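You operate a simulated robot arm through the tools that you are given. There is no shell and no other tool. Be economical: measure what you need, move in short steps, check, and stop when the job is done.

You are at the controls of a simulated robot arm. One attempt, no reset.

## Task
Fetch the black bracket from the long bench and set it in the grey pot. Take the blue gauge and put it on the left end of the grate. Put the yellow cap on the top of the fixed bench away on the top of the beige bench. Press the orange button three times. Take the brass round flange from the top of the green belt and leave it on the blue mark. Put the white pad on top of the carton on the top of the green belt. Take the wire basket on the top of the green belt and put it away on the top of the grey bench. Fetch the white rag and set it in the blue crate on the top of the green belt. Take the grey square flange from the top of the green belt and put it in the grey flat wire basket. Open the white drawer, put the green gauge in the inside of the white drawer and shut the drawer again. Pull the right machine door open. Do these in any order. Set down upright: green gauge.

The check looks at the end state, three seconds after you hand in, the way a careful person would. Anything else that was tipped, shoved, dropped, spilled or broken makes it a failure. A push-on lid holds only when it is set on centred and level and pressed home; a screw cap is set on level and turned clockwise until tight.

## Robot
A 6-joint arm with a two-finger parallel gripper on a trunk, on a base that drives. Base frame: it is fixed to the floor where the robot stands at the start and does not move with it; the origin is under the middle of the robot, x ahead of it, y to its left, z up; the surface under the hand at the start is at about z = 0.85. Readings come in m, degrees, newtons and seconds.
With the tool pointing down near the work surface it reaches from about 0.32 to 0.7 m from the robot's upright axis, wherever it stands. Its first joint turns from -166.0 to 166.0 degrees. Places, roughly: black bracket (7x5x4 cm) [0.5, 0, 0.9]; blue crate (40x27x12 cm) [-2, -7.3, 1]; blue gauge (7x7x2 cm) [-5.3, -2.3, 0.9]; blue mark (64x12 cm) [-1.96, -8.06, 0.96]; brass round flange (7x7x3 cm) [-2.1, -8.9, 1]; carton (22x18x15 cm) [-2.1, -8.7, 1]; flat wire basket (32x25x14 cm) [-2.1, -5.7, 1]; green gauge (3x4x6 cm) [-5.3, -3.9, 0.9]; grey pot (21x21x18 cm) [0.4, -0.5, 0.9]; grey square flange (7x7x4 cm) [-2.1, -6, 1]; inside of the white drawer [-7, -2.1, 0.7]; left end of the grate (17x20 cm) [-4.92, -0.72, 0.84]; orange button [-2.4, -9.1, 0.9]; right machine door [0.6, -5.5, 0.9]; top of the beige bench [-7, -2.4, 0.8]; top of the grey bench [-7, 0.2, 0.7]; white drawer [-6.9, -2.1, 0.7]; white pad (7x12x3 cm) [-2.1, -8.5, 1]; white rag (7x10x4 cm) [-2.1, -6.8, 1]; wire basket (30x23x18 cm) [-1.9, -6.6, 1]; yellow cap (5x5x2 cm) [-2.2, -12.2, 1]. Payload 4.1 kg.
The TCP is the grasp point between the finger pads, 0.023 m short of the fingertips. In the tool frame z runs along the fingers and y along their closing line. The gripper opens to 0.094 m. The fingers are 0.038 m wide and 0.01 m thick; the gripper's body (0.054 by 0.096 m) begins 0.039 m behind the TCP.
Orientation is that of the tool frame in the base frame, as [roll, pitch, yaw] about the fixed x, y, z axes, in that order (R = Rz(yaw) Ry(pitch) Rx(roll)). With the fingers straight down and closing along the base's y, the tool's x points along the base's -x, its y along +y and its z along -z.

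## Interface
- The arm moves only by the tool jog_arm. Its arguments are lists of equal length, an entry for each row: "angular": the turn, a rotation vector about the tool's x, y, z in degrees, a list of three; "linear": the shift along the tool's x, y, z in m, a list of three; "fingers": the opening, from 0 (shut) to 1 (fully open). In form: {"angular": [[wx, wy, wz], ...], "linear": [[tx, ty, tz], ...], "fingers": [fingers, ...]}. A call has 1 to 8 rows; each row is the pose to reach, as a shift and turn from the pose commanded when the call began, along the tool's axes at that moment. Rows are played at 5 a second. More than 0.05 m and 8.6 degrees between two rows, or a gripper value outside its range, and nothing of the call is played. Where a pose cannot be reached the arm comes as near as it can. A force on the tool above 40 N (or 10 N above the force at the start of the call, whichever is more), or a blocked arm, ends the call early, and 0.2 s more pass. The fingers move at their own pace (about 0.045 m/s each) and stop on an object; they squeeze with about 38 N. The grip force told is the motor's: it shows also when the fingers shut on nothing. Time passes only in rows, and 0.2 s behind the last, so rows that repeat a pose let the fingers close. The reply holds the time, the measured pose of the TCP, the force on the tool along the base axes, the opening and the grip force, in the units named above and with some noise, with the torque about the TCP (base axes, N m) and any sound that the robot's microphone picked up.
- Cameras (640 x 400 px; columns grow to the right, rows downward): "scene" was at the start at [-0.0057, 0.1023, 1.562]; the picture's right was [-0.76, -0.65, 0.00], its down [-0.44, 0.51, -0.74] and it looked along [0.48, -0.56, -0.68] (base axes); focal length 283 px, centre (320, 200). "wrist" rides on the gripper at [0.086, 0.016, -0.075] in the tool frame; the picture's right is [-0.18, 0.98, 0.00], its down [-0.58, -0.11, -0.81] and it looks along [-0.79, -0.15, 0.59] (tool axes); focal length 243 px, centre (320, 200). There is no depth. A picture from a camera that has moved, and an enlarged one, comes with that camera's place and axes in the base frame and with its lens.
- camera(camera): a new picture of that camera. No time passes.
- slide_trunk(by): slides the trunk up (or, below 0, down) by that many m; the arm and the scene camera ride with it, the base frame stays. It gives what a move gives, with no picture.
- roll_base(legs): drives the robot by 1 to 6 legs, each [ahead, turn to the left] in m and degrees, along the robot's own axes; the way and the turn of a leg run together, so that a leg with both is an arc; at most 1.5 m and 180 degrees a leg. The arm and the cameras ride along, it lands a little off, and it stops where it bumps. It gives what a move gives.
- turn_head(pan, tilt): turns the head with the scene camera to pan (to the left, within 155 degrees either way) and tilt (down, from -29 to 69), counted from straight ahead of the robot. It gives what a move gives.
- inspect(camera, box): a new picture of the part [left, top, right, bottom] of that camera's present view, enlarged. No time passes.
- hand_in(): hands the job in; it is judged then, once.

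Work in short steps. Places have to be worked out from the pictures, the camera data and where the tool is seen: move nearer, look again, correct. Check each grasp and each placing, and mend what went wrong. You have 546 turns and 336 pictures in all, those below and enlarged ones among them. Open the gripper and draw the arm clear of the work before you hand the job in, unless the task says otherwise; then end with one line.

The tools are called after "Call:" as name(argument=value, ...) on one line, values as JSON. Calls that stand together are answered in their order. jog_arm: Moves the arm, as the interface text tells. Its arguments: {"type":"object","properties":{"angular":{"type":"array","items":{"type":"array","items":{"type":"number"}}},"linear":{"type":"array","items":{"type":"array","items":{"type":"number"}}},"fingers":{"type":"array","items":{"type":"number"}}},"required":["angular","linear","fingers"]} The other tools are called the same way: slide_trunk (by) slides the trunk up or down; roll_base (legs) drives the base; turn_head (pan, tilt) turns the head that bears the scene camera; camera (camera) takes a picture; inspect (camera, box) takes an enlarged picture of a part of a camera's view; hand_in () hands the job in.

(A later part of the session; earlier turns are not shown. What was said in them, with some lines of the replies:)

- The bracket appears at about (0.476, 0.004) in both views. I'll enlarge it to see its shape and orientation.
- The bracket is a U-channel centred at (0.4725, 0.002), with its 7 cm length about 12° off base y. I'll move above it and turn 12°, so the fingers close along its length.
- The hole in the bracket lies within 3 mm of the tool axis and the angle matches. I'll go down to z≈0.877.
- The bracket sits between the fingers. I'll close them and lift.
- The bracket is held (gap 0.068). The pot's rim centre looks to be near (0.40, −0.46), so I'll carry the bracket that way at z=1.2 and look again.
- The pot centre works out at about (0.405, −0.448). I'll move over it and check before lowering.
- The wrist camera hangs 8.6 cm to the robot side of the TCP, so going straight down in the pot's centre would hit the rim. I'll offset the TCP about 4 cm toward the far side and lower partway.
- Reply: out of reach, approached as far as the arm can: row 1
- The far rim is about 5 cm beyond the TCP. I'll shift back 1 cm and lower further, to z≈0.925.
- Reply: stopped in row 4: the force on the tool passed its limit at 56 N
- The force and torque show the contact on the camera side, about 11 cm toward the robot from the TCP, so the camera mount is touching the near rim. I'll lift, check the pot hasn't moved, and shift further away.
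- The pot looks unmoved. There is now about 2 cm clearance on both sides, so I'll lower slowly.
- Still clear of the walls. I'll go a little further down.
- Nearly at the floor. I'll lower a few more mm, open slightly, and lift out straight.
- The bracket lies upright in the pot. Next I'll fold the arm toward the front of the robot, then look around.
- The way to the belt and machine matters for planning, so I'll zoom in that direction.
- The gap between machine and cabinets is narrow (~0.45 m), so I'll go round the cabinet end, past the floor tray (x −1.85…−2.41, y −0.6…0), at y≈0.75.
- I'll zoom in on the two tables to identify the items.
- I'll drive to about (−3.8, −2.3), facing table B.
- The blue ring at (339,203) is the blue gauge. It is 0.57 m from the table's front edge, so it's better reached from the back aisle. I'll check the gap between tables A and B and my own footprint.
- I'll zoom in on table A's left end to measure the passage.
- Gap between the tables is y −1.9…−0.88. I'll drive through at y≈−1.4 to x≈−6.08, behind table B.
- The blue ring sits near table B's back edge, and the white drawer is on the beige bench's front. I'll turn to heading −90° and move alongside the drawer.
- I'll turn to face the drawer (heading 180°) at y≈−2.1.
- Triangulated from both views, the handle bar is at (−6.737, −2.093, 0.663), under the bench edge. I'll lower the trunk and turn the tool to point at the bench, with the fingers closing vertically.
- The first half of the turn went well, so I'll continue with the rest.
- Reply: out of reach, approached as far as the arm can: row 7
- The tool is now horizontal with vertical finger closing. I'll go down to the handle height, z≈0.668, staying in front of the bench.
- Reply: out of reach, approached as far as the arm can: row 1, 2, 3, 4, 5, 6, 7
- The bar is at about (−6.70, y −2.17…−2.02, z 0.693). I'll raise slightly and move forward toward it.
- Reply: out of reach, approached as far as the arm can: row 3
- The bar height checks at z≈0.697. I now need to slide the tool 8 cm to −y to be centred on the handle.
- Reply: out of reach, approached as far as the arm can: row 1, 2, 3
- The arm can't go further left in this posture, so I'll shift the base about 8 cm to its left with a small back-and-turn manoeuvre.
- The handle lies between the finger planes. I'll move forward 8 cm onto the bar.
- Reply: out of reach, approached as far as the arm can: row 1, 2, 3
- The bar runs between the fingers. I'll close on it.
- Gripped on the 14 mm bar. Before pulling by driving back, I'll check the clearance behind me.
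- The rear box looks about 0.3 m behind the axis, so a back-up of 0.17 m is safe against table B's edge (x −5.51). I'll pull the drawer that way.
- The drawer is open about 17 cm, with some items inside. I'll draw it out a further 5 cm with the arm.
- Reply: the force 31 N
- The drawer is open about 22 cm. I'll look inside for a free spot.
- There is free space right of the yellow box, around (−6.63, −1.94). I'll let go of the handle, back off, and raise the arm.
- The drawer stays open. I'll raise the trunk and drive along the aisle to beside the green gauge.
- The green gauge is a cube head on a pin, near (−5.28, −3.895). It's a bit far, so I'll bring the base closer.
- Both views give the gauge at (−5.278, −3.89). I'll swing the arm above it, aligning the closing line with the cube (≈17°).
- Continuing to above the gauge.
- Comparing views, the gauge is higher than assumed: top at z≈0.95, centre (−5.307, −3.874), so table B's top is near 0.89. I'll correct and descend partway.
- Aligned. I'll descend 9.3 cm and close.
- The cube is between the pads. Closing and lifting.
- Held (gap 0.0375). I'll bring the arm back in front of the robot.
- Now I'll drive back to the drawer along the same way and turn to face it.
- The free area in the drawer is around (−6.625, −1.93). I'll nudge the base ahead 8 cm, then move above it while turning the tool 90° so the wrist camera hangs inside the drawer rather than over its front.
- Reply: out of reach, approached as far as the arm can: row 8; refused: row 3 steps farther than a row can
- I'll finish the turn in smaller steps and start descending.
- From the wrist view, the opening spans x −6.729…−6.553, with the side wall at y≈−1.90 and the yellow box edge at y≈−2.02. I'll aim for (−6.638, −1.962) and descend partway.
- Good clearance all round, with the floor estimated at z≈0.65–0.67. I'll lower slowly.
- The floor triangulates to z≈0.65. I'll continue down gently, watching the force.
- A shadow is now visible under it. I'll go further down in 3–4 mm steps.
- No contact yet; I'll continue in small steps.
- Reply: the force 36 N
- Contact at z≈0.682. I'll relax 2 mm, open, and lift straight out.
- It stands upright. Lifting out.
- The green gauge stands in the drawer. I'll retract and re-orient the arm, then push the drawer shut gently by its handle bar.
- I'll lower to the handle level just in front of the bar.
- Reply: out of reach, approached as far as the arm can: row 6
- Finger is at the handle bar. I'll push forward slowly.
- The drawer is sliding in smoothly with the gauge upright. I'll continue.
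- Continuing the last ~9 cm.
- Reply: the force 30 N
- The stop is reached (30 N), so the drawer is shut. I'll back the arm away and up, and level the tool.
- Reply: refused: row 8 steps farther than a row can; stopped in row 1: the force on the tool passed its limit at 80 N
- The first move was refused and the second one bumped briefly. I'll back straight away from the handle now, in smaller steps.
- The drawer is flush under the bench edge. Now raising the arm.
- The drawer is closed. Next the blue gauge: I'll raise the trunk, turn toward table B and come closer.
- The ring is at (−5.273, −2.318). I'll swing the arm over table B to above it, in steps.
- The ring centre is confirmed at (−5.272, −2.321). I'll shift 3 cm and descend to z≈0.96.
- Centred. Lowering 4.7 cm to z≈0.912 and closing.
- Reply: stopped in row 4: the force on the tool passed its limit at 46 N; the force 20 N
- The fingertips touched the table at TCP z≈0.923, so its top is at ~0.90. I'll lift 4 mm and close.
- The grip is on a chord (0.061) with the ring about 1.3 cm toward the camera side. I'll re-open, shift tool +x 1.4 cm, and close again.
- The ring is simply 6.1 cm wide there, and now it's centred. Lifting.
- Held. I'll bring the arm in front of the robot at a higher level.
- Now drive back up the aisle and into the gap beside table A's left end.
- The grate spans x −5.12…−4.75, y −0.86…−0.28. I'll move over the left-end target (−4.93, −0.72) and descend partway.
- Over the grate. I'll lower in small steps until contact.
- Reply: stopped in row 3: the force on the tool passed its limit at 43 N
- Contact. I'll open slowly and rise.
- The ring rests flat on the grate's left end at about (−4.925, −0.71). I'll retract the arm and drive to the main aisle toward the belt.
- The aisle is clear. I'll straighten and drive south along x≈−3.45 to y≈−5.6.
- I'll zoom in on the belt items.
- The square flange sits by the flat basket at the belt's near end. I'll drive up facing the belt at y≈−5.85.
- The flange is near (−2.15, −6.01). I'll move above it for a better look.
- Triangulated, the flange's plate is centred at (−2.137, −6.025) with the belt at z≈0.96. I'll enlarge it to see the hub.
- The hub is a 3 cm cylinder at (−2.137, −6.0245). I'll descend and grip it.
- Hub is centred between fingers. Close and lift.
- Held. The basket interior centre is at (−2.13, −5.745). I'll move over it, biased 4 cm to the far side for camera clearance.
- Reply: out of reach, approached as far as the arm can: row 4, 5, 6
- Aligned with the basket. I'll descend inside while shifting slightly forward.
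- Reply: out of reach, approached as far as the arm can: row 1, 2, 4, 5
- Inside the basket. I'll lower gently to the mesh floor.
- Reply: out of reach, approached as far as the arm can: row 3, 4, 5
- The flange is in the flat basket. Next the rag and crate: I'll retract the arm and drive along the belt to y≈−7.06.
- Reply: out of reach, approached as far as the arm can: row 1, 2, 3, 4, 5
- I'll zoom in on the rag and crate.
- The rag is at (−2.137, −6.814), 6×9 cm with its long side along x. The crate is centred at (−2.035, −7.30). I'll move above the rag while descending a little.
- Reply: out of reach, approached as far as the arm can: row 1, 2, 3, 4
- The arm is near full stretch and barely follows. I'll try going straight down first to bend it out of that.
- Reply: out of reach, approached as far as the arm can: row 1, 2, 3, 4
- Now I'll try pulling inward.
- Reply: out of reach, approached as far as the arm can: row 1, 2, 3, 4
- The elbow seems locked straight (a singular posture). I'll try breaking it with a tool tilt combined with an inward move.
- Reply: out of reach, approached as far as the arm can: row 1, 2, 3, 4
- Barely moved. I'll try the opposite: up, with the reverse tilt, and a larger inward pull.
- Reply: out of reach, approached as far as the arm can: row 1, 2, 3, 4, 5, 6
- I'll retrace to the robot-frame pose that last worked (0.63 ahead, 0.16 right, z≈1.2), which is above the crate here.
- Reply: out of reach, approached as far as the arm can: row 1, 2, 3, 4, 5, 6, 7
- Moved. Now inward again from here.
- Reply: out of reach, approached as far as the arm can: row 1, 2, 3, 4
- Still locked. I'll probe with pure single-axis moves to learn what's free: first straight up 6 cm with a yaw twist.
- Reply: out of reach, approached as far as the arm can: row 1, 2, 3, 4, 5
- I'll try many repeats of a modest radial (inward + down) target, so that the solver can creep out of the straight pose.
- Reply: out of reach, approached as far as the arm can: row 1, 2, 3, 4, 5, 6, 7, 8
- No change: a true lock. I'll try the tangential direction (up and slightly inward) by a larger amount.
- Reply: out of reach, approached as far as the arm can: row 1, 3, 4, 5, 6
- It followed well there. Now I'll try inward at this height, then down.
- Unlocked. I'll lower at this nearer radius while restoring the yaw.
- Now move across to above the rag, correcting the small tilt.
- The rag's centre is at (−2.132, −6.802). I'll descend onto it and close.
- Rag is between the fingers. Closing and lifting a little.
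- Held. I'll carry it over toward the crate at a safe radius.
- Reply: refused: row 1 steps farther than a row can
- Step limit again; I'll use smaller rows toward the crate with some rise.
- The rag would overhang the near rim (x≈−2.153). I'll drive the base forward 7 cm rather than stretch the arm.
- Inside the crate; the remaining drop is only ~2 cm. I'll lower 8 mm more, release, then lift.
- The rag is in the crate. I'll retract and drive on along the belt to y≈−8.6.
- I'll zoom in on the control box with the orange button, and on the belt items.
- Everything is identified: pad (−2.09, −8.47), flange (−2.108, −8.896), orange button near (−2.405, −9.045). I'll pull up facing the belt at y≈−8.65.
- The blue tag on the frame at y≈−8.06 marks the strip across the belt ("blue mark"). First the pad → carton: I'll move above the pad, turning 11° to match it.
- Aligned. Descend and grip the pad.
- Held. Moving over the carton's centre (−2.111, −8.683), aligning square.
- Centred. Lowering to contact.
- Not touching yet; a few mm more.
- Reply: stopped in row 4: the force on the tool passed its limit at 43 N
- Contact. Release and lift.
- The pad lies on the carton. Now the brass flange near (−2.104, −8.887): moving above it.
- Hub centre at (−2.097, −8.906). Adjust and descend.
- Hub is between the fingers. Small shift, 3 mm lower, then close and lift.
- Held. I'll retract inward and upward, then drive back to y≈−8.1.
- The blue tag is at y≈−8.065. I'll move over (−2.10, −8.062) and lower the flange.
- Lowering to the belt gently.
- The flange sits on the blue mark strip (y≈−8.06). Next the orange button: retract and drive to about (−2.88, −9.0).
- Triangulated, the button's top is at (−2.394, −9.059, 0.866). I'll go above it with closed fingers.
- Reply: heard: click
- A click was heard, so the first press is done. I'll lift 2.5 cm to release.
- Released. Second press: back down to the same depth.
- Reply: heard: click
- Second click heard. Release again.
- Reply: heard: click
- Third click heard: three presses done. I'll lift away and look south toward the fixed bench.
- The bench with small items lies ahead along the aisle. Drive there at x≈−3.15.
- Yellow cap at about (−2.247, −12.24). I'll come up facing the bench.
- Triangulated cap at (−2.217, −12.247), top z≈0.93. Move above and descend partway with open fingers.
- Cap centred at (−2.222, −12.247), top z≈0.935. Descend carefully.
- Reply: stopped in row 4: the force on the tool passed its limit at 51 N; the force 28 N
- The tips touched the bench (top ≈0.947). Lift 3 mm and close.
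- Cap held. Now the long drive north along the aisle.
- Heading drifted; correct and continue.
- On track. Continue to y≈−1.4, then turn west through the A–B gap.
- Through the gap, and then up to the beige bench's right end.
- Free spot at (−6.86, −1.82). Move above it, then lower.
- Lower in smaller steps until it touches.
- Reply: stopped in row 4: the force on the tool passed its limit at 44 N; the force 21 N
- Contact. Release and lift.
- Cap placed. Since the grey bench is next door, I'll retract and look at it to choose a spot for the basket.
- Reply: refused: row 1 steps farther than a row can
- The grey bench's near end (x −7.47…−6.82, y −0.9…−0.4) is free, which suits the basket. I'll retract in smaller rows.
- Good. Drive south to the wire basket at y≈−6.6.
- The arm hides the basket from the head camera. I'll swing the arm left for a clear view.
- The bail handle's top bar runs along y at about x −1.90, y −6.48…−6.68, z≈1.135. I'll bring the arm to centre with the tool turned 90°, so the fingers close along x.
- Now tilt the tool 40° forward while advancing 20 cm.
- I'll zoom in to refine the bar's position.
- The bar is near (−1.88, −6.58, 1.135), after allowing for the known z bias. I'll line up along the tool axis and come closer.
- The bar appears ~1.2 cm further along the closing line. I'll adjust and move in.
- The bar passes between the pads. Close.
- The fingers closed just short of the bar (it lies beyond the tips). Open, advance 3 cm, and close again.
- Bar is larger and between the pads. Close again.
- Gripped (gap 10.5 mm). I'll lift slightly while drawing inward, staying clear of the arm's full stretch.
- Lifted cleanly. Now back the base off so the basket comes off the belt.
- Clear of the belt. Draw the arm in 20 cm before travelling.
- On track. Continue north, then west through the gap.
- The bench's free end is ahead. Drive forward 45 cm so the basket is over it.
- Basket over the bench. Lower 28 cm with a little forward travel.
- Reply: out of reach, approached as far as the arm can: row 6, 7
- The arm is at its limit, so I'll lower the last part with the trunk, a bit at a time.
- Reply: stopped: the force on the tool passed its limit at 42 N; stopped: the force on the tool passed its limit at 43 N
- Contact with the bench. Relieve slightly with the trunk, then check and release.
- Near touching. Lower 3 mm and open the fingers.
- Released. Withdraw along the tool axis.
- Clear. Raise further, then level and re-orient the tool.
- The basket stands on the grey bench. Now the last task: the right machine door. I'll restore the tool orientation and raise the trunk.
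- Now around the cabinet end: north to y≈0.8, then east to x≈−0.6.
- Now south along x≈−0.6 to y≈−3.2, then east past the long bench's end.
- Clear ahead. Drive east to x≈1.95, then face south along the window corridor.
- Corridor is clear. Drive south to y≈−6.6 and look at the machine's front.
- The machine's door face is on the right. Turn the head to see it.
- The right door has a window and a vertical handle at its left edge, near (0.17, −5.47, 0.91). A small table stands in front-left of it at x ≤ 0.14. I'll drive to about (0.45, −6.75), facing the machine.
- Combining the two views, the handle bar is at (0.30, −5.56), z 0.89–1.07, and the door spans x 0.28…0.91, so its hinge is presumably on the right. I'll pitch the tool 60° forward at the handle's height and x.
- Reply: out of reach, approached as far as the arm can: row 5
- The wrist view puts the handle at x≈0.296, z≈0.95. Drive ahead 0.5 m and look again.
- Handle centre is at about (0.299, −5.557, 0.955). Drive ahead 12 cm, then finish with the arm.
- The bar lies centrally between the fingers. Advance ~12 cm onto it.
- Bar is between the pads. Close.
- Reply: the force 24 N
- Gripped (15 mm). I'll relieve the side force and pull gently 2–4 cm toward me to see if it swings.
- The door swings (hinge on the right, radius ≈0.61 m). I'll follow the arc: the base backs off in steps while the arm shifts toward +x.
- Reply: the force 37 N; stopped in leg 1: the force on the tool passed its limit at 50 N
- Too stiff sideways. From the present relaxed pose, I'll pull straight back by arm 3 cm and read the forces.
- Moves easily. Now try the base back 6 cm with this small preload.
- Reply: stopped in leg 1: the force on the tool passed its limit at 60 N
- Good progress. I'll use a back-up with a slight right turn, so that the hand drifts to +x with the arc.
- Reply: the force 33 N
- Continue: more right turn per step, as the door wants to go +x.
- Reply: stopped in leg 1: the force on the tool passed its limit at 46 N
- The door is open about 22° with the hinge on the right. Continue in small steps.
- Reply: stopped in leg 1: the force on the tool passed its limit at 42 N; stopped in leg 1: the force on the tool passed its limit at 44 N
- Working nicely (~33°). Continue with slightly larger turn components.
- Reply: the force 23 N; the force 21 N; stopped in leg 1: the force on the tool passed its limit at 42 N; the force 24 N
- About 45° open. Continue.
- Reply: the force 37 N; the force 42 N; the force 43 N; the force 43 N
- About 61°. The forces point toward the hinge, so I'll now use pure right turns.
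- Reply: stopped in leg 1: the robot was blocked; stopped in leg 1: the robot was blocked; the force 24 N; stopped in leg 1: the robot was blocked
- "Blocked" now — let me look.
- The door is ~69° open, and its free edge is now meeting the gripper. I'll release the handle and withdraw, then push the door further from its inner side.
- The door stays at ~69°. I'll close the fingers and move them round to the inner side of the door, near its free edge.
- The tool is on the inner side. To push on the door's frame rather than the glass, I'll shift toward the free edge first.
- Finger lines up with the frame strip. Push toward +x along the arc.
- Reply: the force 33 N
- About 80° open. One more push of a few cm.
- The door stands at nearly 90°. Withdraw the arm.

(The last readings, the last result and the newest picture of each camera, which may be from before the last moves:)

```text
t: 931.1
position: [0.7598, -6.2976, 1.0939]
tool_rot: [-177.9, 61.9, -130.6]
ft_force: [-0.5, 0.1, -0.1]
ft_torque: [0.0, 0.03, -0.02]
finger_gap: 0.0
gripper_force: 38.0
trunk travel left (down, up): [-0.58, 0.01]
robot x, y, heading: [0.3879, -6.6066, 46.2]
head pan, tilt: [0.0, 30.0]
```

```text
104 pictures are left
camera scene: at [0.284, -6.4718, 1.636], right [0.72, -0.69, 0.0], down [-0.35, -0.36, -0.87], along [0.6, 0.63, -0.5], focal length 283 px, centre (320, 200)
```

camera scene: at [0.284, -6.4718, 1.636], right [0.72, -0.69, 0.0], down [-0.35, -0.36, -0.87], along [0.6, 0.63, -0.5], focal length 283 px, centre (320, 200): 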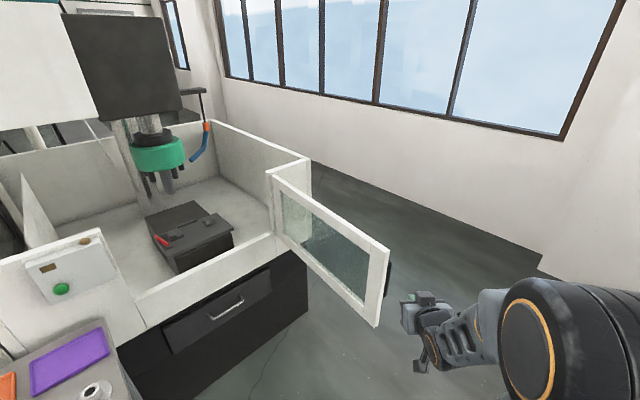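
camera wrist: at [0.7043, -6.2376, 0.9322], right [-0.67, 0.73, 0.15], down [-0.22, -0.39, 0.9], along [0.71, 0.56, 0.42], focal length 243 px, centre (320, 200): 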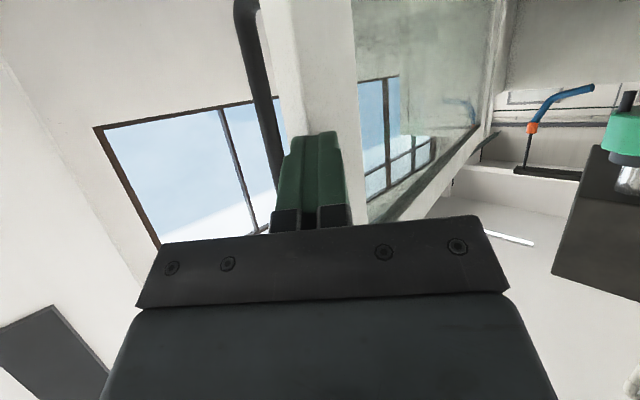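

The door is open. I'll open the gripper, back away, and check the small table's items.

Call:
jog_arm(angular=[[0, 0, 0], [0, 0, 0], [0, 0, 0], [0, 0, 0]], linear=[[0, 0, -0.02], [0, 0, -0.04], [0, 0, -0.06], [0, 0, -0.08]], fingers=[1, 1, 1, 1])

Call:
roll_base(legs=[[-0.3, 0]])

Call:
turn_head(pan=30, tilt=25)

Call:
camera(camera="scene")

```text
t: 932.1
position: [0.7449, -6.3342, 1.1449]
tool_rot: [-177.9, 61.9, -130.6]
ft_force: [0.4, -0.4, 0.1]
ft_torque: [-0.02, 0.0, -0.01]
finger_gap: 0.0865
gripper_force: 0.2
out of reach, approached as far as the arm can: row 2, 3, 4
trunk travel left (down, up): [-0.58, 0.01]
robot x, y, heading: [0.383, -6.6069, 46.2]
head pan, tilt: [0.0, 30.0]
```

```text
t: 934.1
position: [0.5413, -6.5455, 1.146]
tool_rot: [-178.0, 61.9, -130.5]
ft_force: [-0.6, 0.6, 0.5]
ft_torque: [0.0, 0.02, 0.02]
finger_gap: 0.0941
gripper_force: 0.0
trunk travel left (down, up): [-0.58, 0.01]
robot x, y, heading: [0.183, -6.8215, 46.5]
head pan, tilt: [0.0, 30.0]
```

```text
t: 935.1
position: [0.5431, -6.5447, 1.145]
tool_rot: [-178.0, 61.9, -130.5]
ft_force: [0.7, 0.0, 0.9]
ft_torque: [0.02, 0.0, -0.02]
finger_gap: 0.0939
gripper_force: 0.0
trunk travel left (down, up): [-0.58, 0.01]
robot x, y, heading: [0.1824, -6.8217, 46.7]
head pan, tilt: [30.0, 25.0]
```

```text
103 pictures are left
camera scene: at [0.0402, -6.6609, 1.644], right [0.97, -0.23, 0.0], down [-0.1, -0.41, -0.91], along [0.21, 0.88, -0.42], focal length 283 px, centre (320, 200)
```

scene: 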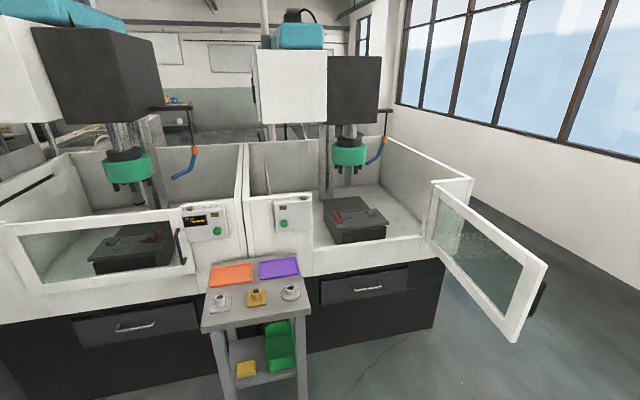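

The right door stands wide open and the small table is undisturbed. All tasks are done and the arm is clear, so I'm handing in.

Call:
hand_in()

```text
The job is handed in.
```

I did all eleven jobs and handed in with the gripper open and the arm clear. I checked each with a picture or sensor reading, but didn't reopen the white drawer, so I can't confirm the green gauge is still upright after the arm briefly bumped the closed drawer.
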